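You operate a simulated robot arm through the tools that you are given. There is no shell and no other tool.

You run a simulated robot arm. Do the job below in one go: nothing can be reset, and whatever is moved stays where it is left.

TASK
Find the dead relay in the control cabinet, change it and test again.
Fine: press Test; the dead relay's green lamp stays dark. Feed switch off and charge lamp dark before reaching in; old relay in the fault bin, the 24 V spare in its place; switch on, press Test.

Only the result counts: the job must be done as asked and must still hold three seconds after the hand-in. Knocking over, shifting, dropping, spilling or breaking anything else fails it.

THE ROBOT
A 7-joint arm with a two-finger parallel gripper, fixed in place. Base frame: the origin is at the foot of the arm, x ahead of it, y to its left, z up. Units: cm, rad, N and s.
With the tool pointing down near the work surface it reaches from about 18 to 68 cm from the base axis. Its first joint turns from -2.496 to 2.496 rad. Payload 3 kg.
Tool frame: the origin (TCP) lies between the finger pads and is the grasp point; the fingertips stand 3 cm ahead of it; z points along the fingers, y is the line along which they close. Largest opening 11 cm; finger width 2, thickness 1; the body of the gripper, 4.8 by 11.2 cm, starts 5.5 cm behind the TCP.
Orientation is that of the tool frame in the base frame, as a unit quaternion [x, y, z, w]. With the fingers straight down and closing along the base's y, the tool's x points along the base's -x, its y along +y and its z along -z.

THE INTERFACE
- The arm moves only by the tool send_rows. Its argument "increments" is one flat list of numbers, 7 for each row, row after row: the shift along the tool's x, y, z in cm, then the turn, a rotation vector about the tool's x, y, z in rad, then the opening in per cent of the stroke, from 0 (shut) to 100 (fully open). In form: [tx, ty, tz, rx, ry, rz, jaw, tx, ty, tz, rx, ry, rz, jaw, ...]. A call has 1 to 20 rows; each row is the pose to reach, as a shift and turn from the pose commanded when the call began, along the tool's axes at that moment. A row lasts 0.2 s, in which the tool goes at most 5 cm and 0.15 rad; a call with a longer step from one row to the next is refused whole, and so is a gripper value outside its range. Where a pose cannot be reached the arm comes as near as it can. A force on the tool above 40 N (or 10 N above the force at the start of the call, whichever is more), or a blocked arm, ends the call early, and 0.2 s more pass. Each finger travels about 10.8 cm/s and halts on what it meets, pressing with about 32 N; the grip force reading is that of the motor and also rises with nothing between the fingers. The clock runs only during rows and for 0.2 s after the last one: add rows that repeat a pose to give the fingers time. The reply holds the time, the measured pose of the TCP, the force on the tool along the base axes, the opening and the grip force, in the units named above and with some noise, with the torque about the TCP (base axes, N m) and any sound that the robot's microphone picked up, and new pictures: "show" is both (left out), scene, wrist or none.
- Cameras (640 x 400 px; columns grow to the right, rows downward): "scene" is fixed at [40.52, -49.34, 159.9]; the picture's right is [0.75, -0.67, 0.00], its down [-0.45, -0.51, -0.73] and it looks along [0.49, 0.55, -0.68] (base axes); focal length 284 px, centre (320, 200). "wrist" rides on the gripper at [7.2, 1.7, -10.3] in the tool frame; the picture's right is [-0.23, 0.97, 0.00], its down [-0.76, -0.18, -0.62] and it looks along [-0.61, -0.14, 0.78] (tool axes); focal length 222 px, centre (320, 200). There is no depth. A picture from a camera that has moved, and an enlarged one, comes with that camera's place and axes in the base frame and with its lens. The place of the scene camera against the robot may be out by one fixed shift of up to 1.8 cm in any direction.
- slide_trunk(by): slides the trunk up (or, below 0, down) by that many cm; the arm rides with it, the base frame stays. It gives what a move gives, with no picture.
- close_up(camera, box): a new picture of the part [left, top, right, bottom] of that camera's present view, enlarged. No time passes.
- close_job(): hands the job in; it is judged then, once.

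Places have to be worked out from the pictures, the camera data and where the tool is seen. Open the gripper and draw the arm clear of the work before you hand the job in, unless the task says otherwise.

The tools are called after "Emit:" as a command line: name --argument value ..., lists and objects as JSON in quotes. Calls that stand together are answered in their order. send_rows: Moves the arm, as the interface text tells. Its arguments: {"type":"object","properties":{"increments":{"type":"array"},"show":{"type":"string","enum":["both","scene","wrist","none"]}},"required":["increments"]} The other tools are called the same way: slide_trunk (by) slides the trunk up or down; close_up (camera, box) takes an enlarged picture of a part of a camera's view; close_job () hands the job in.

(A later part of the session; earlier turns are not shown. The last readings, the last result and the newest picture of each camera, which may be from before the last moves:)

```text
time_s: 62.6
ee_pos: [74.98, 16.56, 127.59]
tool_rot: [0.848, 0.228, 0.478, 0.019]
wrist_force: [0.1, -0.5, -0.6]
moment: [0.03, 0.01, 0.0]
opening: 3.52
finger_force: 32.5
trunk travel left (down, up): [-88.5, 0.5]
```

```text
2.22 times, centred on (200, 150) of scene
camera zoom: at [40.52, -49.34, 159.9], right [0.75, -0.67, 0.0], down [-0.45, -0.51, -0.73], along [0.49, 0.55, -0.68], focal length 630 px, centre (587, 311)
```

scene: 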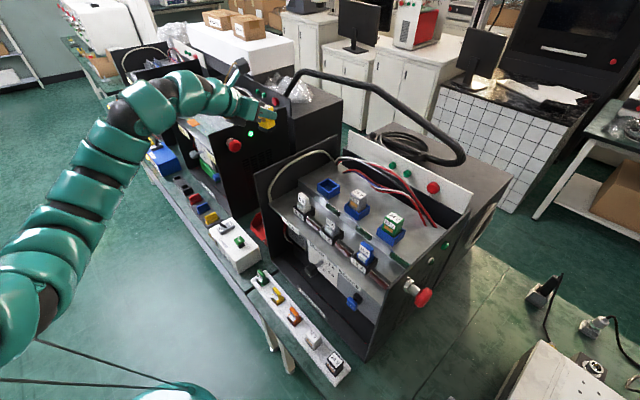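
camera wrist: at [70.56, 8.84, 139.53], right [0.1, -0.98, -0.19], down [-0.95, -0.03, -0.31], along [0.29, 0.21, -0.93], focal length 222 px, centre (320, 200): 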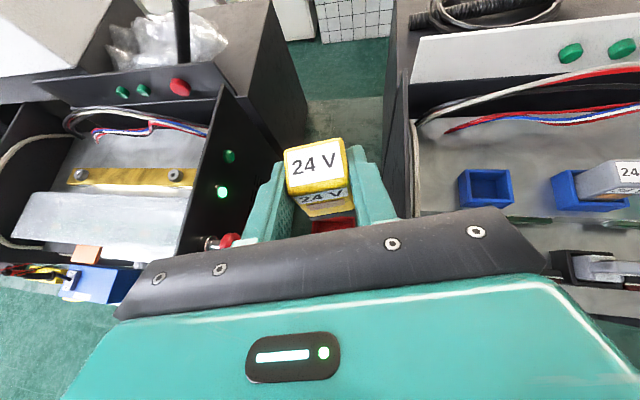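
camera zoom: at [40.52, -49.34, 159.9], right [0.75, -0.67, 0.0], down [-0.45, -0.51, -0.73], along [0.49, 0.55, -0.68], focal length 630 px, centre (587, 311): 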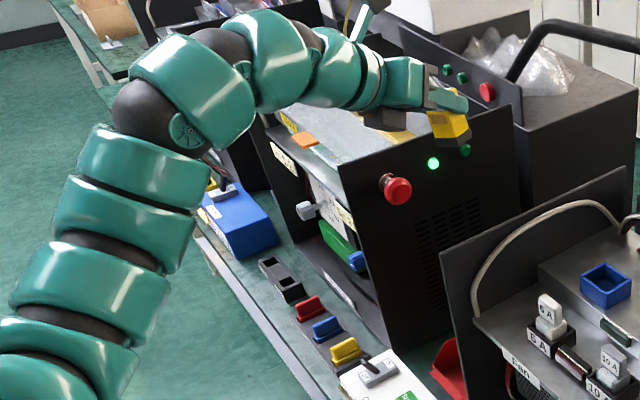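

The bin spans roughly x 69–83, y 12.7–23, with the relay over it. I shift 1.5 cm more toward +y to centre on it, then lower the trunk by 28 cm.

Emit:
send_rows --increments '[0.3, -0.67, 0.14, 0, 0, 0, 15, 0.6, -1.34, 0.28, 0, 0, 0, 15, 0.6, -1.34, 0.28, 0, 0, 0, 15]' --show "none"

Emit:
slide_trunk --by -16

Emit:
close_up --camera "scene" --box '[80, 80, 320, 260]'

```text
time_s: 63.4
ee_pos: [74.79, 18.08, 127.56]
tool_rot: [0.848, 0.227, 0.479, 0.02]
wrist_force: [0.0, 0.3, -1.3]
moment: [0.01, -0.02, 0.0]
opening: 3.5
finger_force: 31.4
trunk travel left (down, up): [-88.5, 0.5]
```

```text
time_s: 65.2
ee_pos: [74.87, 18.01, 111.57]
tool_rot: [0.848, 0.227, 0.479, 0.019]
wrist_force: [-0.3, -0.2, -0.8]
moment: [0.0, -0.01, 0.0]
opening: 3.52
finger_force: 31.9
trunk travel left (down, up): [-72.5, 16.5]
```

```text
2.22 times, centred on (200, 170) of scene
camera zoom: at [40.52, -49.34, 159.9], right [0.75, -0.67, 0.0], down [-0.45, -0.51, -0.73], along [0.49, 0.55, -0.68], focal length 630 px, centre (587, 267)
```

zoom: 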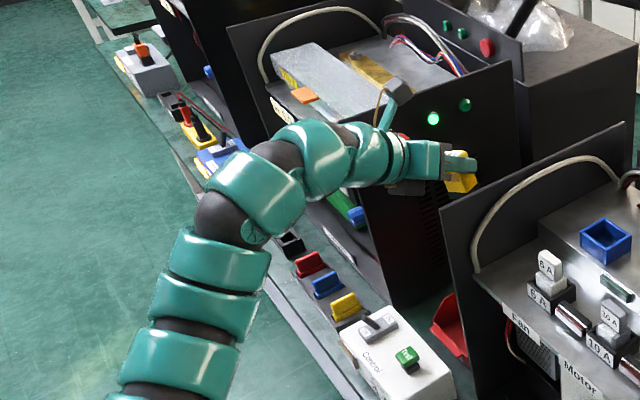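

Clear on all sides so far. I lower the trunk another 14 cm and check both views.

Emit:
slide_trunk --by -14

Emit:
close_up --camera "scene" --box '[100, 120, 340, 300]'

Emit:
close_up --camera "wrist" --box '[160, 60, 480, 260]'

```text
time_s: 66.9
ee_pos: [74.91, 18.0, 97.42]
tool_rot: [0.848, 0.226, 0.479, 0.02]
wrist_force: [-0.2, 0.5, -0.5]
moment: [-0.01, 0.03, -0.01]
opening: 3.52
finger_force: 32.1
trunk travel left (down, up): [-58.5, 30.5]
```

```text
2.22 times, centred on (220, 210) of scene
camera zoom: at [40.52, -49.34, 159.9], right [0.75, -0.67, 0.0], down [-0.45, -0.51, -0.73], along [0.49, 0.55, -0.68], focal length 630 px, centre (542, 178)
```

zoom: 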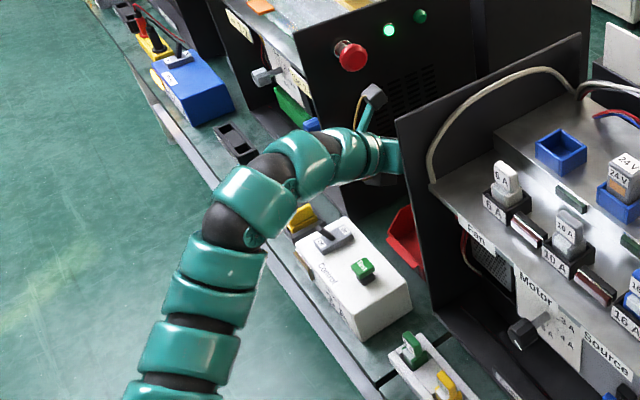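

```text
2.00 times, centred on (320, 160) of wrist
camera zoom: at [70.27, 17.53, 109.52], right [0.26, -0.96, 0.06], down [-0.91, -0.26, -0.32], along [0.32, 0.03, -0.95], focal length 444 px, centre (320, 280)
```

zoom: 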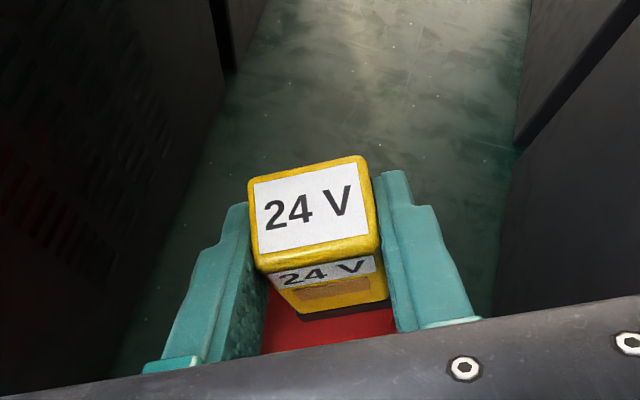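

The relay is inside the bin's outline and the arm's wrist (about z 104–108 over the control box) clears the lever. I lower the trunk 7.5 cm so the relay hangs just inside the bin.

Emit:
slide_trunk --by -7.5

Emit:
close_up --camera "scene" --box '[120, 140, 320, 290]'

Emit:
close_up --camera "wrist" --box '[160, 60, 480, 260]'

```text
time_s: 68.0
ee_pos: [74.95, 18.07, 90.06]
tool_rot: [0.848, 0.227, 0.479, 0.019]
wrist_force: [-0.1, 0.5, -0.3]
moment: [-0.01, 0.01, 0.01]
opening: 3.51
finger_force: 31.8
trunk travel left (down, up): [-51.0, 38.0]
```

```text
2.67 times, centred on (220, 215) of scene
camera zoom: at [40.52, -49.34, 159.9], right [0.75, -0.67, 0.0], down [-0.45, -0.51, -0.73], along [0.49, 0.55, -0.68], focal length 756 px, centre (587, 160)
```

zoom: 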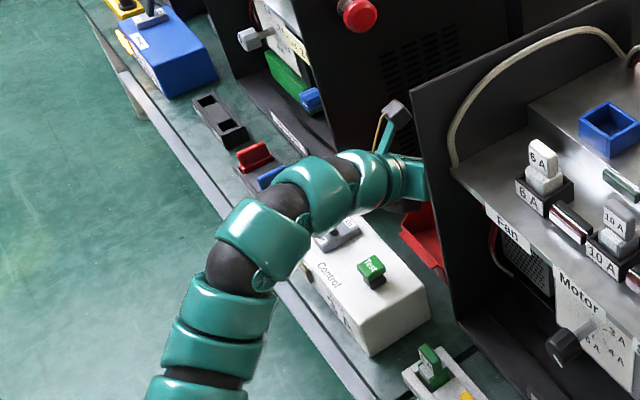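

```text
2.00 times, centred on (320, 160) of wrist
camera zoom: at [70.26, 17.53, 102.02], right [0.26, -0.96, 0.06], down [-0.91, -0.26, -0.32], along [0.32, 0.03, -0.95], focal length 444 px, centre (320, 280)
```

zoom: 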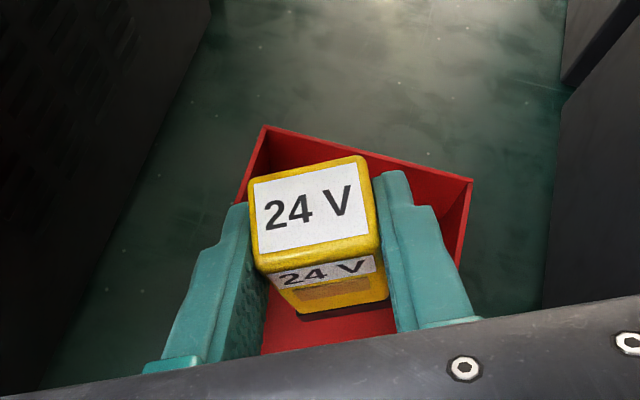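

The relay hangs inside the bin's outline with its bottom about at rim level (≈z 84). I lower another 2.2 cm to keep the drop short, then open the fingers a little.

Emit:
slide_trunk --by -2.2

Emit:
send_rows --increments '[0, 0, 0, 0, 0, 0, 35, 0, 0, 0, 0, 0, 0, 45, 0, 0, 0, 0, 0, 0, 45, 0, 0, 0, 0, 0, 0, 45]' --show "wrist"

```text
time_s: 68.7
ee_pos: [74.95, 18.01, 87.91]
tool_rot: [0.848, 0.226, 0.478, 0.02]
wrist_force: [0.3, -0.5, -1.3]
moment: [0.0, -0.01, 0.01]
opening: 3.53
finger_force: 32.1
trunk travel left (down, up): [-48.8, 40.2]
```

```text
time_s: 69.7
ee_pos: [74.88, 18.04, 87.88]
tool_rot: [0.848, 0.227, 0.478, 0.019]
wrist_force: [0.2, 0.0, 0.4]
moment: [-0.01, 0.0, 0.0]
opening: 4.94
finger_force: 0.0
trunk travel left (down, up): [-48.8, 40.2]
camera wrist: at [70.27, 17.53, 99.81], right [0.26, -0.96, 0.06], down [-0.91, -0.26, -0.32], along [0.32, 0.03, -0.95], focal length 222 px, centre (320, 200)
```

wrist: 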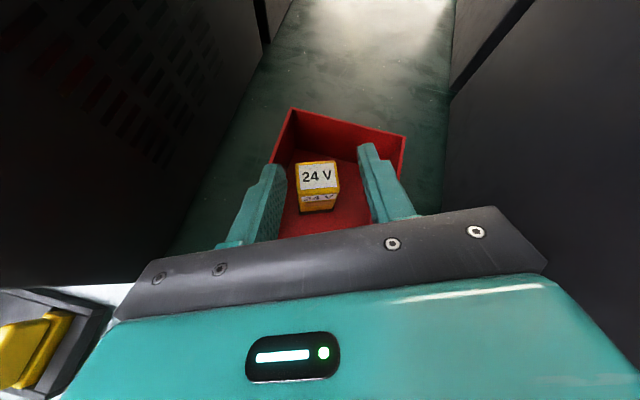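

The old relay stands in the fault bin. I raise the trunk 14 cm straight up to clear it, then look.

Emit:
slide_trunk --by 14

Emit:
close_up --camera "wrist" --box '[160, 60, 480, 260]'

Emit:
close_up --camera "scene" --box '[260, 280, 380, 390]'

```text
time_s: 71.3
ee_pos: [74.95, 18.07, 101.94]
tool_rot: [0.848, 0.227, 0.478, 0.019]
wrist_force: [0.3, 0.1, 0.4]
moment: [0.01, 0.0, 0.03]
opening: 4.96
finger_force: 0.1
trunk travel left (down, up): [-62.8, 26.2]
```

```text
2.00 times, centred on (320, 160) of wrist
camera zoom: at [70.28, 17.53, 113.79], right [0.26, -0.96, 0.06], down [-0.91, -0.26, -0.32], along [0.32, 0.03, -0.95], focal length 444 px, centre (320, 280)
```

zoom: 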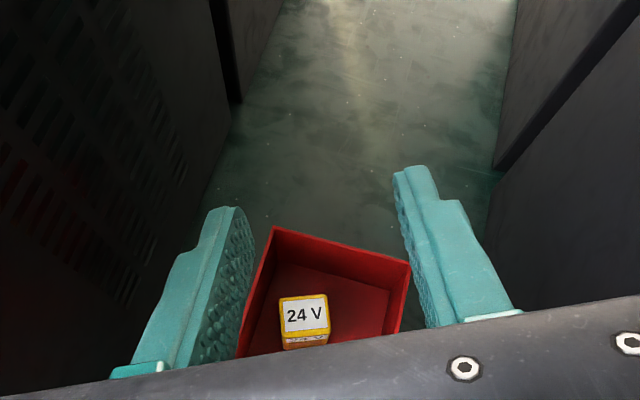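

```text
3.64 times, centred on (320, 335) of scene
camera zoom: at [40.52, -49.34, 159.9], right [0.75, -0.67, 0.0], down [-0.45, -0.51, -0.73], along [0.49, 0.55, -0.68], focal length 1031 px, centre (320, -291)
```

zoom: 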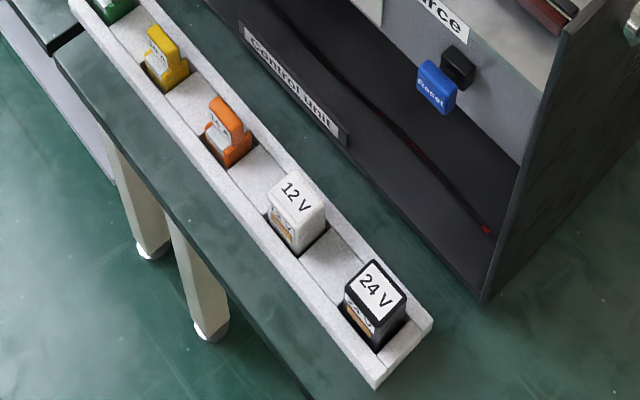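

The bin holds the yellow relay, and the black 24 V spare (last in the tray) has its label turned the same way as in the cabinet. I now draw the tool back out of the gap by 9 cm, checking for reach flags.

Emit:
send_rows --increments '[-1.59, -0.51, -2.58, 0, 0, 0, 45, -3.17, -1.02, -5.17, 0, 0, 0, 45, -4.76, -1.53, -7.75, 0, 0, 0, 45, -4.76, -1.53, -7.75, 0, 0, 0, 45]' --show "none"

```text
time_s: 72.3
ee_pos: [65.83, 16.12, 101.85]
tool_rot: [0.848, 0.228, 0.478, 0.019]
wrist_force: [-0.5, -0.2, -0.4]
moment: [0.02, 0.0, 0.0]
opening: 4.97
finger_force: 0.1
trunk travel left (down, up): [-62.8, 26.2]
```

No flags. I continue back and toward the right: 7 cm back, 6 cm to -y.

Emit:
send_rows --increments '[-1.83, 0.93, -2.28, 0, 0, 0, 45, -3.67, 1.86, -4.57, 0, 0, 0, 45, -5.5, 2.79, -6.85, 0, 0, 0, 45, -5.5, 2.79, -6.85, 0, 0, 0, 45]' --show "scene"

```text
time_s: 73.3
ee_pos: [58.7, 10.09, 101.82]
tool_rot: [0.848, 0.226, 0.479, 0.02]
wrist_force: [-1.1, -0.1, 0.1]
moment: [0.02, -0.03, -0.02]
opening: 4.95
finger_force: 0.0
trunk travel left (down, up): [-62.8, 26.2]
```

scene: 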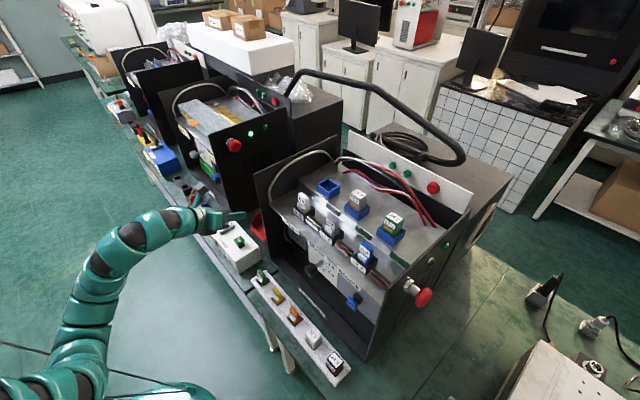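

Free movement at (58.7, 10.1, 101.8). I go on 20 cm toward -y in front of the cabinet at this height, well above the tray and box.

Emit:
send_rows --increments '[-1.66, 3.54, -0.83, 0, 0, 0, 45, -3.33, 7.09, -1.65, 0, 0, 0, 45, -4.99, 10.63, -2.48, 0, 0, 0, 45, -6.66, 14.18, -3.3, 0, 0, 0, 45, -8.32, 17.72, -4.13, 0, 0, 0, 45, -8.32, 17.72, -4.13, 0, 0, 0, 45]' --show "none"

```text
time_s: 74.7
ee_pos: [64.05, -0.82, 104.4]
tool_rot: [0.849, 0.227, 0.478, 0.021]
wrist_force: [0.3, 1.0, 0.4]
moment: [-0.01, -0.02, -0.04]
opening: 4.93
finger_force: 0.1
out of reach, approached as far as the arm can: row 1, 2, 3, 4, 5, 6
trunk travel left (down, up): [-62.8, 26.2]
```

Flagged and drifted outward to (64, -0.8); the fingertips are near the cabinet's front shelf edge (x≈69), so I draw back and slightly up before anything else.

Emit:
send_rows --increments '[-0.3, -0.67, -2.6, 0, 0, 0, 45, -0.59, -1.34, -5.18, 0, 0, 0, 45, -0.59, -1.34, -5.18, 0, 0, 0, 45]' --show "scene"

```text
time_s: 75.5
ee_pos: [63.39, 0.39, 106.01]
tool_rot: [0.848, 0.226, 0.478, 0.021]
wrist_force: [-0.3, -0.4, -0.3]
moment: [-0.01, -0.01, -0.01]
opening: 4.95
finger_force: 0.0
out of reach, approached as far as the arm can: row 1, 2, 3
trunk travel left (down, up): [-62.8, 26.2]
```

scene: 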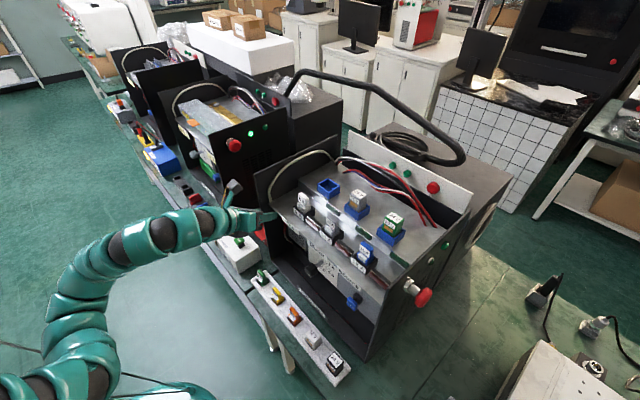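

I now think this elbow-low posture is limited by the shoulder joint's downward bend, so the tool should sit higher relative to the trunk. I raise the tool 6 cm and draw it back 4 cm, to be followed by lowering the trunk.

Emit:
send_rows --increments '[0.8, 0.13, -0.54, 0, 0, 0, 45, 1.6, 0.25, -1.08, 0, 0, 0, 45, 3.2, 0.5, -2.17, 0, 0, 0, 45, 4.81, 0.75, -3.25, 0, 0, 0, 45, 3.93, 0.01, -4.89, 0, 0, 0, 45, 3.05, -0.72, -6.53, 0, 0, 0, 45]' --show "none"

```text
time_s: 76.9
ee_pos: [62.31, 1.2, 111.63]
tool_rot: [0.848, 0.226, 0.478, 0.02]
wrist_force: [0.1, 0.2, 0.0]
moment: [-0.01, 0.01, 0.01]
opening: 4.95
finger_force: 0.0
out of reach, approached as far as the arm can: row 5, 6
trunk travel left (down, up): [-62.8, 26.2]
```

Rising is free; drawing back is still limited. I rise another 10 cm and then test drawing back.

Emit:
send_rows --increments '[2, 0.62, -1.35, 0, 0, 0, 45, 4.0, 1.25, -2.7, 0, 0, 0, 45, 6, 1.87, -4.06, 0, 0, 0, 45, 8.02, 2.5, -5.42, 0, 0, 0, 45, 7.14, 1.76, -7.06, 0, 0, 0, 45, 6.26, 1.03, -8.7, 0, 0, 0, 45]' --show "scene"

```text
time_s: 78.3
ee_pos: [58.48, 1.15, 121.79]
tool_rot: [0.848, 0.226, 0.479, 0.021]
wrist_force: [0.9, -0.2, -0.7]
moment: [0.0, 0.02, -0.01]
opening: 4.9
finger_force: 0.1
trunk travel left (down, up): [-62.8, 26.2]
```

scene: 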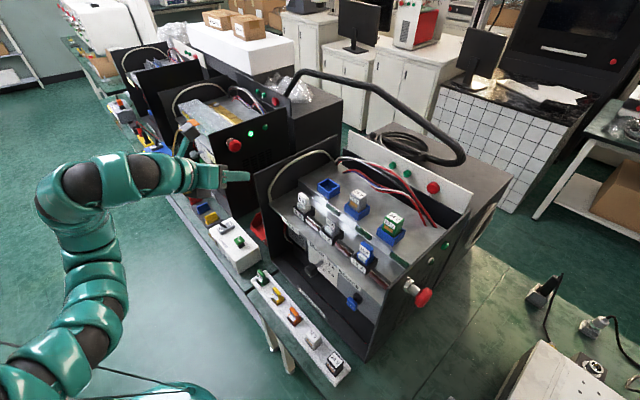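

Free at (58.5, 1.2, 121.8). Now I turn the tool to the wanted orientation (yaw 0, closing along y, tilt 1.0) in place.

Emit:
send_rows --increments '[0, 0, 0, -0.0468, -0.0062, 0.1056, 45, 0, 0, 0, -0.0937, -0.0124, 0.2111, 45, 0, 0, 0, -0.1405, -0.0186, 0.3167, 45, 0, 0, 0, -0.1873, -0.0248, 0.4222, 45]' --show "none"

```text
time_s: 79.3
ee_pos: [58.28, 1.18, 121.76]
tool_rot: [0.877, -0.002, 0.481, 0.001]
wrist_force: [-0.8, -0.2, -0.1]
moment: [-0.01, 0.03, 0.0]
opening: 4.97
finger_force: 0.1
trunk travel left (down, up): [-62.8, 26.2]
```

Oriented exactly, no flags. I move toward the spare's y in two stages at this height.

Emit:
send_rows --increments '[0, 4, 0, 0, 0, 0, 45, 0, 8, 0, 0, 0, 0, 45, 0, 12, 0, 0, 0, 0, 45, 0, 16, 0, 0, 0, 0, 45, 0, 18, 0, 0, 0, 0, 45]' --show "none"

```text
time_s: 80.5
ee_pos: [58.84, -12.57, 123.4]
tool_rot: [0.877, -0.002, 0.48, 0.0]
wrist_force: [0.1, -0.1, -0.4]
moment: [0.0, 0.02, 0.0]
opening: 4.98
finger_force: 0.1
out of reach, approached as far as the arm can: row 3, 4, 5
trunk travel left (down, up): [-62.8, 26.2]
```

Limited again near y -12.6 (it drifted up), so I try 6 cm higher and then on toward -y.

Emit:
send_rows --increments '[1.7, 0, -1.08, 0, 0, 0, 45, 3.4, 0, -2.15, 0, 0, 0, 45, 5.06, 0, -3.23, 0, 0, 0, 45, 5.06, 3, -3.23, 0, 0, 0, 45, 5.06, 6, -3.23, 0, 0, 0, 45]' --show "scene"

```text
time_s: 81.7
ee_pos: [58.49, -18.3, 128.99]
tool_rot: [0.876, -0.002, 0.482, 0.002]
wrist_force: [-0.2, -0.4, -0.4]
moment: [0.0, 0.0, -0.01]
opening: 4.94
finger_force: 0.0
out of reach, approached as far as the arm can: row 5
trunk travel left (down, up): [-62.8, 26.2]
```

scene: 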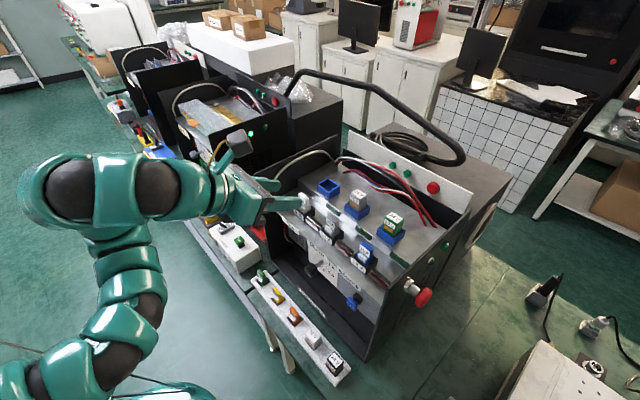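

Rising again helped (now y -18.3, z 129). I continue the same way: 6 cm up, then 8 cm toward -y.

Emit:
send_rows --increments '[1.7, 0, -1.08, 0, 0, 0, 45, 3.4, 0, -2.15, 0, 0, 0, 45, 5.06, 0, -3.23, 0, 0, 0, 45, 5.06, 3, -3.23, 0, 0, 0, 45, 5.06, 6, -3.23, 0, 0, 0, 45, 5.06, 8, -3.23, 0, 0, 0, 45]' --show "none"

```text
time_s: 83.1
ee_pos: [56.7, -19.43, 128.72]
tool_rot: [0.876, -0.002, 0.483, 0.001]
wrist_force: [0.0, -0.1, 0.2]
moment: [0.01, -0.02, -0.02]
opening: 4.97
finger_force: 0.1
out of reach, approached as far as the arm can: row 1, 2, 3, 4, 5, 6
trunk travel left (down, up): [-62.8, 26.2]
```

The flipped hand keeps running into wrist limits on this side. The natural hand orientation (camera side toward the base) should have the wrist mid-range, so here in free space I turn the hand back by -π about its axis, first -1.4 rad.

Emit:
send_rows --increments '[0, 0, 0, 0, 0, -0.14, 45, 0, 0, 0, 0, 0, -0.28, 45, 0, 0, 0, 0, 0, -0.42, 45, 0, 0, 0, 0, 0, -0.56, 45, 0, 0, 0, 0, 0, -0.7, 45, 0, 0, 0, 0, 0, -0.84, 45, 0, 0, 0, 0, 0, -0.98, 45, 0, 0, 0, 0, 0, -1.12, 45, 0, 0, 0, 0, 0, -1.26, 45, 0, 0, 0, 0, 0, -1.4, 45]' --show "none"

```text
time_s: 85.3
ee_pos: [56.66, -19.59, 128.58]
tool_rot: [0.671, 0.562, 0.367, 0.314]
wrist_force: [0.5, -0.4, 0.6]
moment: [0.04, 0.04, -0.03]
opening: 4.94
finger_force: 0.1
trunk travel left (down, up): [-62.8, 26.2]
```

No flags. I continue the turn by the remaining -1.74 rad.

Emit:
send_rows --increments '[0, 0, 0, 0, 0, -0.14, 45, 0, 0, 0, 0, 0, -0.28, 45, 0, 0, 0, 0, 0, -0.42, 45, 0, 0, 0, 0, 0, -0.56, 45, 0, 0, 0, 0, 0, -0.7, 45, 0, 0, 0, 0, 0, -0.84, 45, 0, 0, 0, 0, 0, -0.98, 45, 0, 0, 0, 0, 0, -1.12, 45, 0, 0, 0, 0, 0, -1.26, 45, 0, 0, 0, 0, 0, -1.4, 45, 0, 0, 0, 0, 0, -1.54, 45, 0, 0, 0, 0, 0, -1.68, 45, 0, 0, 0, 0, 0, -1.7416, 45, 0, 0, 0, 0, 0, -1.7416, 45]' --show "both"

```text
time_s: 88.3
ee_pos: [56.71, -19.49, 128.53]
tool_rot: [0.002, 0.876, -0.002, 0.483]
wrist_force: [0.0, 0.5, 0.0]
moment: [0.0, -0.04, -0.01]
opening: 4.92
finger_force: 0.0
trunk travel left (down, up): [-62.8, 26.2]
camera wrist: at [44.22, -17.83, 128.09], right [0.13, 0.97, 0.19], down [-0.12, -0.18, 0.98], along [0.98, -0.15, 0.1], focal length 222 px, centre (320, 200)
```

scene: 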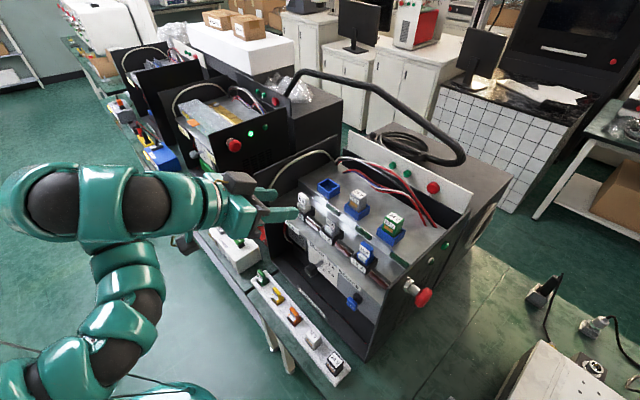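
wrist: 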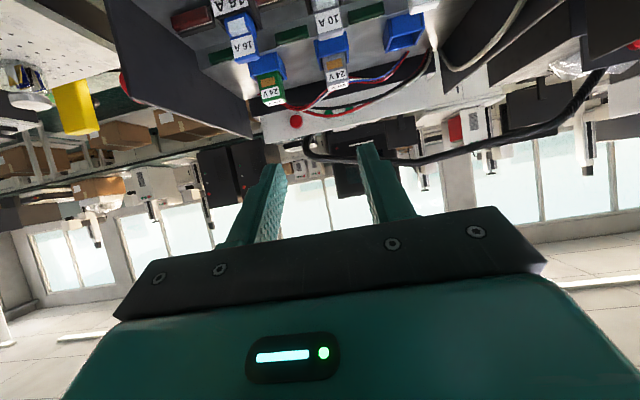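

The hand is back in its natural orientation with tilt 1.0 and no flags at all. I try moving on toward the spare's y.

Emit:
send_rows --increments '[0, -3.5, 0, 0, 0, 0, 45, 0, -7, 0, 0, 0, 0, 45, 0, -10.5, 0, 0, 0, 0, 45, 0, -14, 0, 0, 0, 0, 45, 0, -14, 0, 0, 0, 0, 45]' --show "scene"

```text
time_s: 89.5
ee_pos: [56.22, -22.11, 127.24]
tool_rot: [0.002, 0.876, -0.003, 0.482]
wrist_force: [0.4, -0.4, -0.1]
moment: [0.0, -0.02, 0.0]
opening: 4.92
finger_force: 0.0
out of reach, approached as far as the arm can: row 1, 2, 3, 4, 5
trunk travel left (down, up): [-62.8, 26.2]
```

scene: 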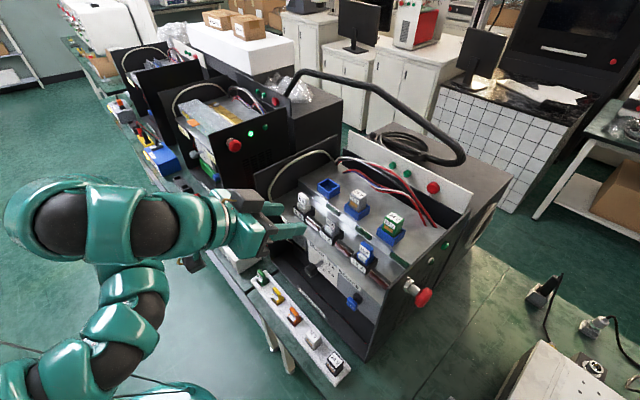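

The picture suggests the elbow hangs low in front with the forearm rising, which limits the wrist bend. I want the elbow-up posture, so I lower the tool relative to the trunk here in free space, moving to about (58, -12, 117), then will raise the trunk.

Emit:
send_rows --increments '[1.48, 2, 1.4, 0, 0, 0, 45, 2.96, 4, 2.81, 0, 0, 0, 45, 4.43, 6, 4.21, 0, 0, 0, 45, 5.91, 8, 5.62, 0, 0, 0, 45, 7.39, 10, 7.02, 0, 0, 0, 45]' --show "none"

Emit:
slide_trunk --by 12

```text
time_s: 90.7
ee_pos: [59.04, -9.93, 122.27]
tool_rot: [-0.003, 0.876, -0.006, 0.482]
wrist_force: [-1.1, 0.7, -0.5]
moment: [-0.03, -0.04, -0.04]
opening: 4.93
finger_force: 0.1
out of reach, approached as far as the arm can: row 1, 2, 3, 4, 5
trunk travel left (down, up): [-62.8, 26.2]
```

```text
time_s: 92.2
ee_pos: [59.28, -10.2, 134.19]
tool_rot: [-0.003, 0.877, -0.004, 0.48]
wrist_force: [0.2, -0.6, -0.5]
moment: [0.0, 0.04, 0.03]
opening: 4.96
finger_force: 0.0
trunk travel left (down, up): [-74.8, 14.2]
```

Now at (59.3, -10.2, 134.2) with the trunk at 14. I lower the tool 12 cm by the arm (still high in free air) and look at the posture.

Emit:
send_rows --increments '[2.54, 0, 1.6, 0, 0, 0, 45, 5.08, 0, 3.2, 0, 0, 0, 45, 7.61, 0, 4.8, 0, 0, 0, 45, 10.15, 0, 6.4, 0, 0, 0, 45]' --show "scene"

```text
time_s: 93.2
ee_pos: [63.92, -6.76, 126.21]
tool_rot: [-0.002, 0.878, -0.005, 0.48]
wrist_force: [0.6, 0.8, -0.1]
moment: [0.01, 0.02, -0.02]
opening: 4.95
finger_force: 0.0
out of reach, approached as far as the arm can: row 1, 2, 3, 4
trunk travel left (down, up): [-74.8, 14.2]
```

scene: 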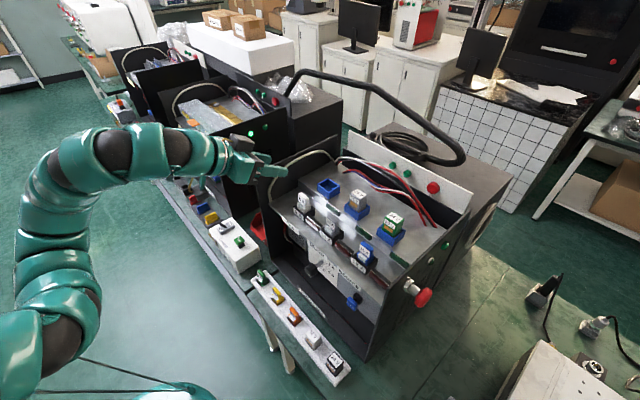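

Still the same posture. I reduce the forward tilt from 1.0 to about 0.35 here (high, in free air) and see what the arm does.

Emit:
send_rows --increments '[0, 0, 0, 0, 0.13, 0, 45, 0, 0, 0, 0, 0.26, 0, 45, 0, 0, 0, 0, 0.39, 0, 45, 0, 0, 0, 0, 0.52, 0, 45, 0, 0, 0, 0, 0.65, 0, 45]' --show "scene"

```text
time_s: 94.4
ee_pos: [62.85, -6.8, 124.94]
tool_rot: [0.0, 0.952, -0.006, 0.306]
wrist_force: [-1.0, -0.1, -0.1]
moment: [-0.03, 0.02, -0.01]
opening: 4.96
finger_force: 0.0
out of reach, approached as far as the arm can: row 3, 4, 5
trunk travel left (down, up): [-74.8, 14.2]
```

scene: 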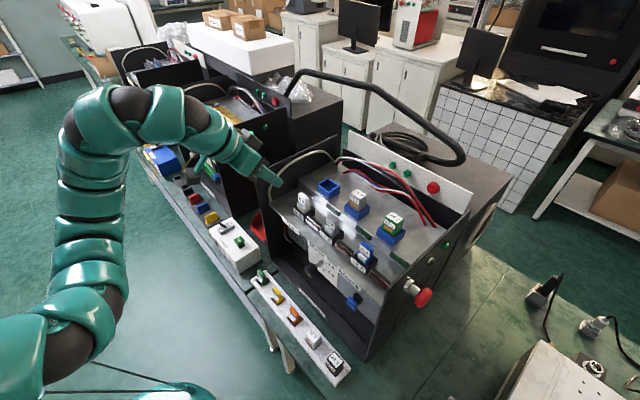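

Tilt stops near 0.62 in this posture. Earlier the elbow-up posture came from the tool-down region near the control box, so I go back there: first +y at this height (above everything).

Emit:
send_rows --increments '[0.16, 4, -0.12, 0, 0, 0, 45, 0.32, 8, -0.23, 0, 0, 0, 45, 0.49, 12, -0.35, 0, 0, 0, 45, 0.65, 16, -0.46, 0, 0, 0, 45, 0.81, 20, -0.58, 0, 0, 0, 45, 0.81, 20, -0.58, 0, 0, 0, 45]' --show "scene"

```text
time_s: 95.8
ee_pos: [61.73, 13.2, 124.6]
tool_rot: [0.0, 0.951, -0.005, 0.308]
wrist_force: [0.4, -0.8, 0.7]
moment: [-0.04, -0.01, -0.01]
opening: 4.93
finger_force: 0.1
trunk travel left (down, up): [-74.8, 14.2]
```

scene: 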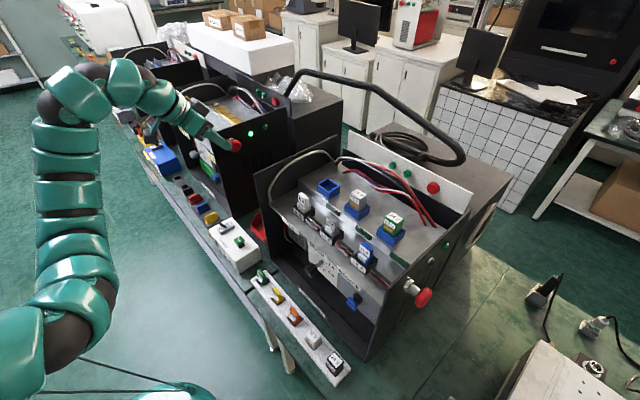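

Clean move to (61.7, 13.2, 124.6). Now I lower 12 cm by the arm here, over the control box but far above it.

Emit:
send_rows --increments '[1.75, 0, 2.44, 0, 0, 0, 45, 3.5, 0, 4.88, 0, 0, 0, 45, 5.25, 0, 7.32, 0, 0, 0, 45, 7.0, 0, 9.76, 0, 0, 0, 45]' --show "scene"

```text
time_s: 96.8
ee_pos: [61.82, 13.13, 112.58]
tool_rot: [-0.001, 0.952, -0.006, 0.305]
wrist_force: [0.3, 0.3, -0.3]
moment: [0.0, -0.01, -0.02]
opening: 4.96
finger_force: 0.1
trunk travel left (down, up): [-74.8, 14.2]
```

scene: 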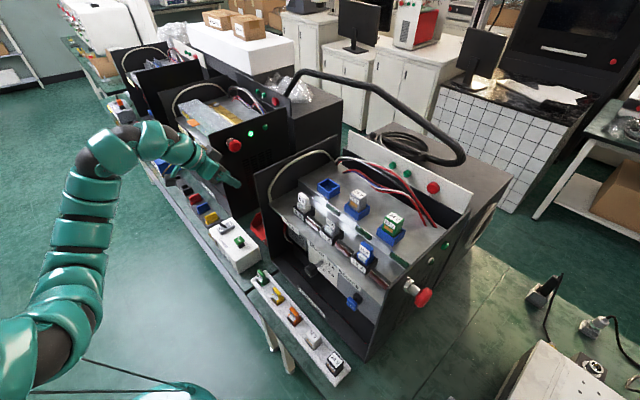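

Clean again. I lower another 10 cm (to z≈102.6).

Emit:
send_rows --increments '[1.46, 0, 2.03, 0, 0, 0, 45, 2.92, 0, 4.07, 0, 0, 0, 45, 4.37, 0, 6.1, 0, 0, 0, 45, 5.83, 0, 8.13, 0, 0, 0, 45]' --show "scene"

```text
time_s: 97.8
ee_pos: [61.69, 12.91, 102.62]
tool_rot: [-0.001, 0.952, -0.006, 0.305]
wrist_force: [0.2, 0.4, -1.0]
moment: [-0.01, -0.03, 0.02]
opening: 4.96
finger_force: 0.0
trunk travel left (down, up): [-74.8, 14.2]
```

scene: 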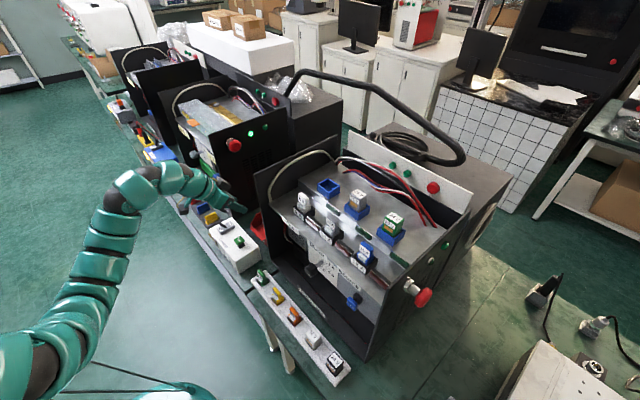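

All clean; this posture works with the trunk high and the tool low. I now try moving toward -y at this lower height, 4 cm back and 15 cm to the right.

Emit:
send_rows --increments '[0.81, -3.75, -0.58, 0, 0, 0, 45, 1.63, -7.5, -1.17, 0, 0, 0, 45, 2.44, -11.25, -1.75, 0, 0, 0, 45, 3.25, -15, -2.33, 0, 0, 0, 45, 3.25, -15, -2.33, 0, 0, 0, 45]' --show "scene"

```text
time_s: 99.0
ee_pos: [57.63, -2.08, 102.91]
tool_rot: [-0.001, 0.952, -0.007, 0.306]
wrist_force: [-0.6, 0.7, 0.0]
moment: [-0.04, -0.02, 0.01]
opening: 4.95
finger_force: 0.1
trunk travel left (down, up): [-74.8, 14.2]
```

scene: 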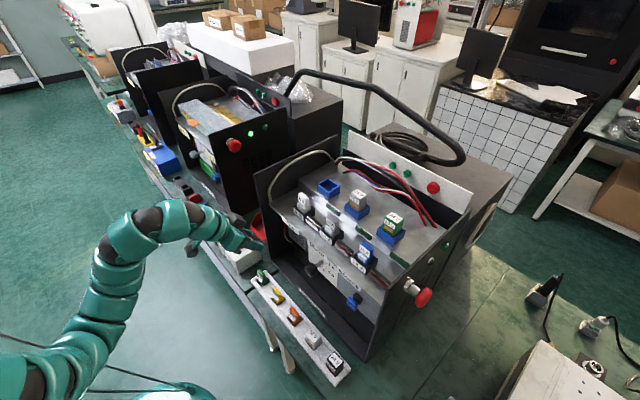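

No flags this time: (57.6, -2.1, 102.9). I continue 15 cm more toward -y.

Emit:
send_rows --increments '[0, -3.75, 0, 0, 0, 0, 45, 0, -7.5, 0, 0, 0, 0, 45, 0, -11.25, 0, 0, 0, 0, 45, 0, -15, 0, 0, 0, 0, 45, 0, -15, 0, 0, 0, 0, 45]' --show "scene"

```text
time_s: 100.2
ee_pos: [57.87, -7.03, 102.78]
tool_rot: [-0.001, 0.952, -0.007, 0.305]
wrist_force: [0.2, 0.2, 0.4]
moment: [-0.03, 0.02, 0.02]
opening: 4.96
finger_force: 0.2
out of reach, approached as far as the arm can: row 2, 3, 4, 5
trunk travel left (down, up): [-74.8, 14.2]
```

scene: 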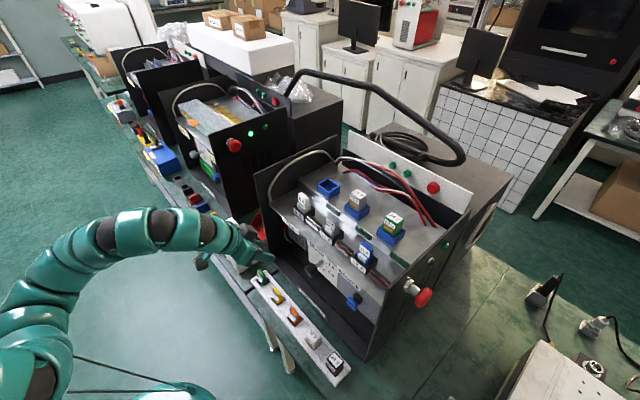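

Flagged at y -7, but the posture changed — the arm now arches with the elbow up. I try continuing toward -y from here.

Emit:
send_rows --increments '[0, -2.5, 0, 0, 0, 0, 45, 0, -5, 0, 0, 0, 0, 45, 0, -7.5, 0, 0, 0, 0, 45, 0, -10, 0, 0, 0, 0, 45]' --show "scene"

```text
time_s: 101.2
ee_pos: [57.81, -6.99, 102.84]
tool_rot: [0.0, 0.952, -0.008, 0.305]
wrist_force: [1.0, 0.1, -0.2]
moment: [0.02, -0.01, -0.02]
opening: 4.93
finger_force: 0.1
out of reach, approached as far as the arm can: row 1, 2, 3, 4
trunk travel left (down, up): [-74.8, 14.2]
```

scene: 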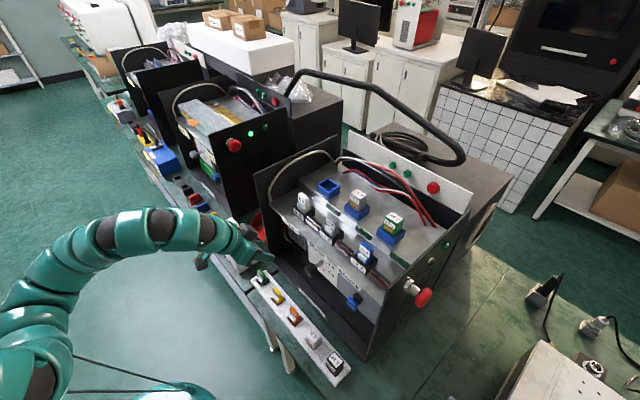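

Stuck here with yaw fixed. I test whether turning about the tool axis by +0.3 lets it go on toward -y.

Emit:
send_rows --increments '[0, 0, 0, 0, 0, 0.1, 45, 0, 0, 0, 0, 0, 0.2, 45, 0, 0, 0, 0, 0, 0.3, 45, 0, -2.5, 0, 0, 0, 0.3, 45, 0, -5, 0, 0, 0, 0.3, 45, 0, -7.5, 0, 0, 0, 0.3, 45]' --show "none"

```text
time_s: 102.6
ee_pos: [57.91, -7.09, 102.95]
tool_rot: [0.142, 0.942, 0.039, 0.303]
wrist_force: [0.2, -0.2, 0.4]
moment: [0.03, 0.0, 0.0]
opening: 4.93
finger_force: 0.1
out of reach, approached as far as the arm can: row 4, 5, 6
trunk travel left (down, up): [-74.8, 14.2]
```

Turning is free but -y stays blocked. I undo that turn and go -0.3 the other way, then try -y again.

Emit:
send_rows --increments '[0, 0, 0, 0, 0, -0.14, 45, 0, 0, 0, 0, 0, -0.28, 45, 0, 0, 0, 0, 0, -0.42, 45, 0, 0, 0, 0, 0, -0.56, 45, 0, -2, 0, 0, 0, -0.56, 45, 0, -4, 0, 0, 0, -0.56, 45]' --show "none"

```text
time_s: 104.0
ee_pos: [58.46, -8.03, 103.53]
tool_rot: [-0.125, 0.944, -0.045, 0.302]
wrist_force: [0.3, -0.3, -0.1]
moment: [0.0, -0.01, -0.04]
opening: 4.97
finger_force: 0.1
out of reach, approached as far as the arm can: row 5, 6
trunk travel left (down, up): [-74.8, 14.2]
```

I believe the base joint is at its end stop in this elbow-left branch, which blocks -y. Earlier, turning the hand to the wrist-joint limit made the arm swap elbow sides, so I prepare to do the mirror of that high in free air: first back to y≈0 and up to z≈125.

Emit:
send_rows --increments '[0, 0, 0, 0, 0, 0.13, 45, 0, 0, 0, 0, 0, 0.26, 45, 0, 3, 0, 0, 0, 0.26, 45, 0, 6, 0, 0, 0, 0.26, 45, 0, 8, 0, 0, 0, 0.26, 45]' --show "none"

```text
time_s: 105.2
ee_pos: [56.63, -0.29, 102.27]
tool_rot: [0.0, 0.952, -0.007, 0.306]
wrist_force: [0.2, 0.6, 0.3]
moment: [0.02, 0.05, 0.0]
opening: 4.96
finger_force: 0.1
trunk travel left (down, up): [-74.8, 14.2]
```

Back at yaw 0 with no flags. I rise 20 cm in place.

Emit:
send_rows --increments '[-1.94, 0, -2.71, 0, 0, 0, 45, -3.89, 0, -5.42, 0, 0, 0, 45, -5.83, 0, -8.13, 0, 0, 0, 45, -7.77, 0, -10.84, 0, 0, 0, 45, -9.72, 0, -13.55, 0, 0, 0, 45, -11.66, 0, -16.26, 0, 0, 0, 45]' --show "scene"

```text
time_s: 106.6
ee_pos: [56.63, 0.01, 122.36]
tool_rot: [-0.002, 0.952, -0.006, 0.307]
wrist_force: [-0.2, -0.3, 0.6]
moment: [-0.01, 0.0, 0.0]
opening: 4.95
finger_force: 0.0
trunk travel left (down, up): [-74.8, 14.2]
```

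scene: 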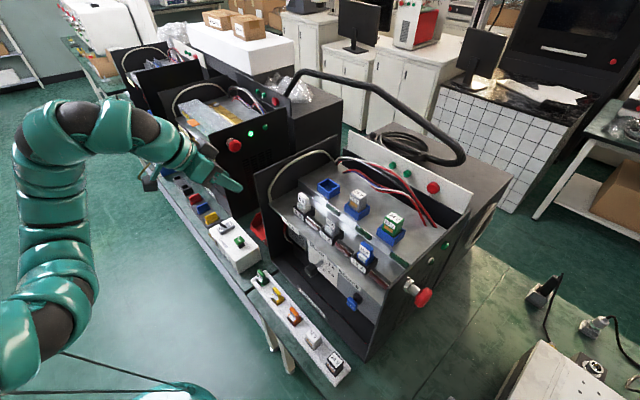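

All clean up here at (56.6, 0, 122.4). I now turn the hand by -1.4 rad about its axis as the first part of the elbow swap.

Emit:
send_rows --increments '[0, 0, 0, 0, 0, -0.14, 45, 0, 0, 0, 0, 0, -0.28, 45, 0, 0, 0, 0, 0, -0.42, 45, 0, 0, 0, 0, 0, -0.56, 45, 0, 0, 0, 0, 0, -0.7, 45, 0, 0, 0, 0, 0, -0.84, 45, 0, 0, 0, 0, 0, -0.98, 45, 0, 0, 0, 0, 0, -1.12, 45, 0, 0, 0, 0, 0, -1.26, 45, 0, 0, 0, 0, 0, -1.4, 45]' --show "none"

```text
time_s: 108.8
ee_pos: [56.85, -0.02, 122.28]
tool_rot: [-0.614, 0.727, -0.203, 0.23]
wrist_force: [0.0, 0.1, 0.4]
moment: [0.02, -0.03, 0.04]
opening: 4.95
finger_force: 0.1
trunk travel left (down, up): [-74.8, 14.2]
```

No flags. I continue another -1.4 rad, watching for the limit.

Emit:
send_rows --increments '[0, 0, 0, 0, 0, -0.14, 45, 0, 0, 0, 0, 0, -0.28, 45, 0, 0, 0, 0, 0, -0.42, 45, 0, 0, 0, 0, 0, -0.56, 45, 0, 0, 0, 0, 0, -0.7, 45, 0, 0, 0, 0, 0, -0.84, 45, 0, 0, 0, 0, 0, -0.98, 45, 0, 0, 0, 0, 0, -1.12, 45, 0, 0, 0, 0, 0, -1.26, 45, 0, 0, 0, 0, 0, -1.4, 45]' --show "scene"

```text
time_s: 111.0
ee_pos: [60.15, 5.93, 122.15]
tool_rot: [0.938, -0.165, 0.303, -0.044]
wrist_force: [0.5, -0.4, 0.6]
moment: [0.01, 0.02, 0.01]
opening: 4.94
finger_force: 0.1
out of reach, approached as far as the arm can: row 9, 10
trunk travel left (down, up): [-74.8, 14.2]
```

scene: 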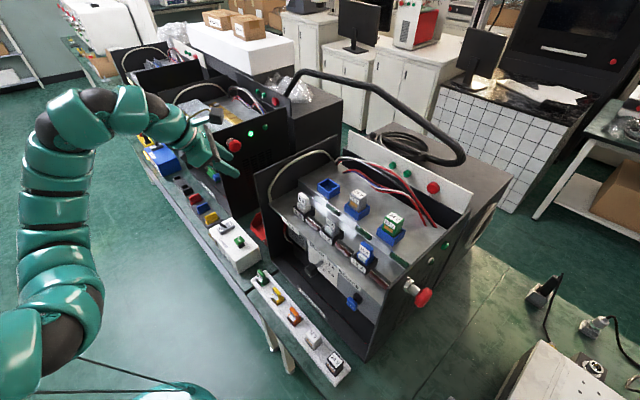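

The limit came at about -2.6 rad and the tool slid to (60, 6). I push on a little (-0.5) as before to see whether the arm swaps posture.

Emit:
send_rows --increments '[0, 0, 0, 0, 0, -0.12, 45, 0, 0, 0, 0, 0, -0.24, 45, 0, 0, 0, 0, 0, -0.36, 45, 0, 0, 0, 0, 0, -0.48, 45]' --show "scene"

```text
time_s: 112.0
ee_pos: [67.61, 12.5, 125.34]
tool_rot: [0.948, 0.064, 0.309, 0.026]
wrist_force: [0.7, 0.4, -0.7]
moment: [-0.01, -0.01, -0.02]
opening: 4.96
finger_force: 0.0
out of reach, approached as far as the arm can: row 1, 2, 3, 4
trunk travel left (down, up): [-74.8, 14.2]
```

scene: 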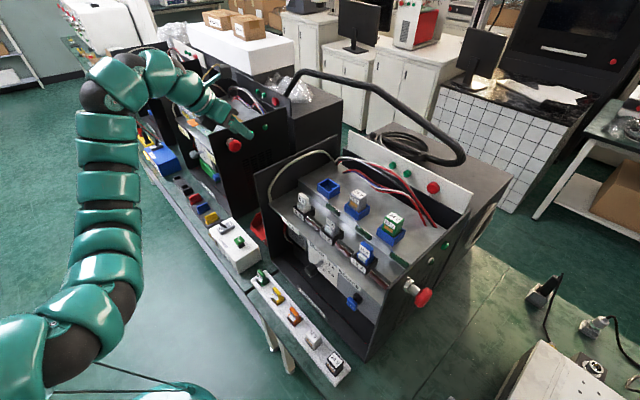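

The arm moved with the elbow now more to the right. I test a -y move of 10 cm from here (z 125, above everything).

Emit:
send_rows --increments '[-0.46, 3.29, 0.03, 0, 0, 0, 45, -0.91, 6.59, 0.06, 0, 0, 0, 45, -1.37, 9.88, 0.1, 0, 0, 0, 45]' --show "none"

```text
time_s: 112.8
ee_pos: [70.23, 9.45, 125.64]
tool_rot: [0.95, 0.066, 0.305, 0.028]
wrist_force: [-0.5, -0.2, -0.1]
moment: [0.02, 0.01, 0.0]
opening: 4.94
finger_force: 0.1
out of reach, approached as far as the arm can: row 1, 2, 3
trunk travel left (down, up): [-74.8, 14.2]
```

Blocked at this wrist turn, so I turn the hand back (+) toward its natural orientation, keeping the new elbow side.

Emit:
send_rows --increments '[0, 0, 0, 0, 0, 0.145, 45, 0, 0, 0, 0, 0, 0.29, 45, 0, 0, 0, 0, 0, 0.435, 45, 0, 0, 0, 0, 0, 0.58, 45, 0, 0, 0, 0, 0, 0.725, 45, 0, 0, 0, 0, 0, 0.87, 45, 0, 0, 0, 0, 0, 1.015, 45, 0, 0, 0, 0, 0, 1.16, 45, 0, 0, 0, 0, 0, 1.305, 45, 0, 0, 0, 0, 0, 1.45, 45, 0, 0, 0, 0, 0, 1.595, 45, 0, 0, 0, 0, 0, 1.74, 45, 0, 0, 0, 0, 0, 1.885, 45, 0, 0, 0, 0, 0, 2.03, 45, 0, 0, 0, 0, 0, 2.175, 45, 0, 0, 0, 0, 0, 2.32, 45, 0, 0, 0, 0, 0, 2.465, 45, 0, 0, 0, 0, 0, 2.61, 45, 0, 0, 0, 0, 0, 2.755, 45, 0, 0, 0, 0, 0, 2.9, 45]' --show "scene"

```text
time_s: 117.0
ee_pos: [70.18, 9.27, 125.62]
tool_rot: [-0.179, 0.935, -0.064, 0.3]
wrist_force: [0.0, -0.1, -0.1]
moment: [0.0, -0.01, -0.01]
opening: 4.96
finger_force: 0.1
trunk travel left (down, up): [-74.8, 14.2]
```

scene: 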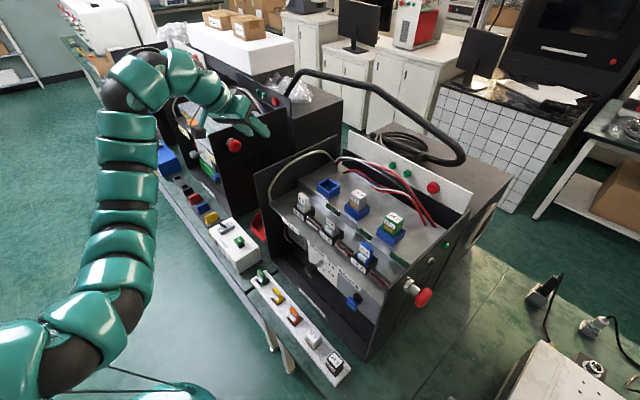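

Turned back with no flags; the elbow is now clearly on the right. I remove the leftover roll and test going toward -y here at z≈125.

Emit:
send_rows --increments '[0, 0, 0, 0, 0, 0.12, 45, 0, 0, 0, 0, 0, 0.25, 45, 0, 0, 0, 0, 0, 0.375, 45, 0, 0, 0, 0, 0, 0.375, 45]' --show "none"

Emit:
send_rows --increments '[0.8, -3, -0.58, 0, 0, 0, 45, 1.6, -6, -1.17, 0, 0, 0, 45, 2.44, -9, -1.75, 0, 0, 0, 45, 3.25, -12, -2.33, 0, 0, 0, 45]' --show "scene"

```text
time_s: 118.0
ee_pos: [70.3, 9.33, 125.52]
tool_rot: [-0.003, 0.952, -0.007, 0.306]
wrist_force: [-0.2, -0.6, -0.3]
moment: [0.0, -0.01, 0.04]
opening: 4.95
finger_force: 0.0
trunk travel left (down, up): [-74.8, 14.2]
```

```text
time_s: 119.0
ee_pos: [69.41, -4.32, 124.85]
tool_rot: [-0.003, 0.95, -0.007, 0.313]
wrist_force: [-0.8, -0.6, -0.2]
moment: [0.08, -0.02, 0.08]
opening: 4.93
finger_force: 0.0
out of reach, approached as far as the arm can: row 1, 2, 3, 4
trunk travel left (down, up): [-74.8, 14.2]
```

scene: 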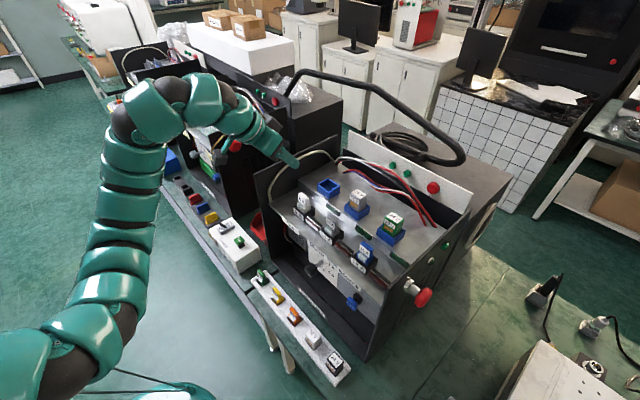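

Now -y is free and only drawing inward is limited. I continue straight toward -y at x≈69 (above the cabinet, tips at z≈122).

Emit:
send_rows --increments '[0, -3, 0, 0, 0, 0, 45, 0, -6, 0, 0, 0, 0, 45, 0, -9, 0, 0, 0, 0, 45, 0, -12, 0, 0, 0, 0, 45]' --show "scene"

```text
time_s: 120.0
ee_pos: [68.41, -15.77, 122.59]
tool_rot: [-0.002, 0.95, -0.011, 0.312]
wrist_force: [0.2, 0.1, -0.5]
moment: [-0.01, 0.0, -0.01]
opening: 4.97
finger_force: 0.1
out of reach, approached as far as the arm can: row 1, 2, 3, 4
trunk travel left (down, up): [-74.8, 14.2]
```

scene: 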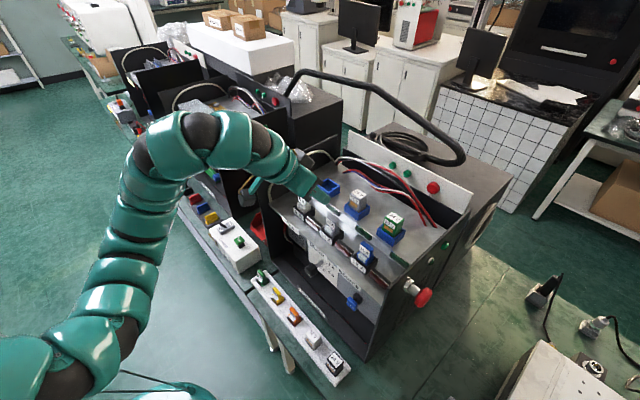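

It went on to (68.4, -15.8, 122.6) but sank slightly, so I lift the trunk by 13 to keep clear of the cabinet and give the arm a better angle.

Emit:
slide_trunk --by 13

Emit:
send_rows --increments '[1.46, 0, 2.03, 0, 0, 0, 45, 2.92, 0, 4.07, 0, 0, 0, 45, 4.37, 0, 6.1, 0, 0, 0, 45]' --show "scene"

```text
time_s: 121.6
ee_pos: [68.3, -15.59, 135.58]
tool_rot: [-0.002, 0.95, -0.011, 0.312]
wrist_force: [-0.6, 0.8, 1.2]
moment: [-0.01, -0.01, 0.03]
opening: 4.94
finger_force: 0.1
trunk travel left (down, up): [-87.8, 1.2]
```

```text
time_s: 122.4
ee_pos: [68.51, -15.72, 128.14]
tool_rot: [-0.002, 0.95, -0.012, 0.312]
wrist_force: [0.0, 0.0, 0.6]
moment: [0.02, -0.01, -0.01]
opening: 4.94
finger_force: 0.0
trunk travel left (down, up): [-87.8, 1.2]
```

scene: 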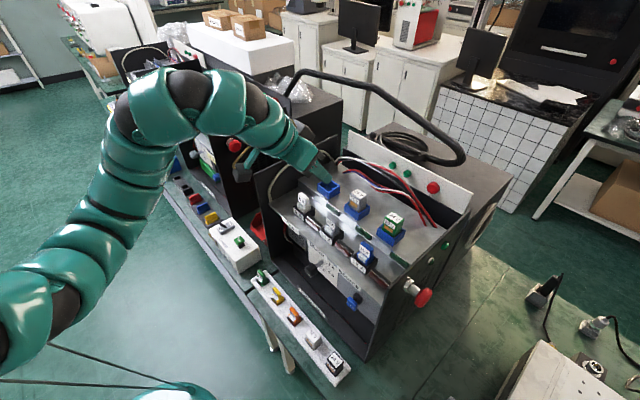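

Lowering was clean. Now I try moving back and to the right, out in front of the cabinet.

Emit:
send_rows --increments '[0.81, -2, -0.58, 0, 0, 0, 45, 1.63, -4, -1.17, 0, 0, 0, 45, 3.25, -6, -2.33, 0, 0, 0, 45, 4.9, -8, -3.5, 0, 0, 0, 45]' --show "none"

```text
time_s: 123.4
ee_pos: [62.49, -23.73, 128.39]
tool_rot: [-0.002, 0.95, -0.011, 0.313]
wrist_force: [0.3, 0.1, 0.5]
moment: [0.01, 0.0, 0.01]
opening: 4.95
finger_force: 0.1
trunk travel left (down, up): [-87.8, 1.2]
```

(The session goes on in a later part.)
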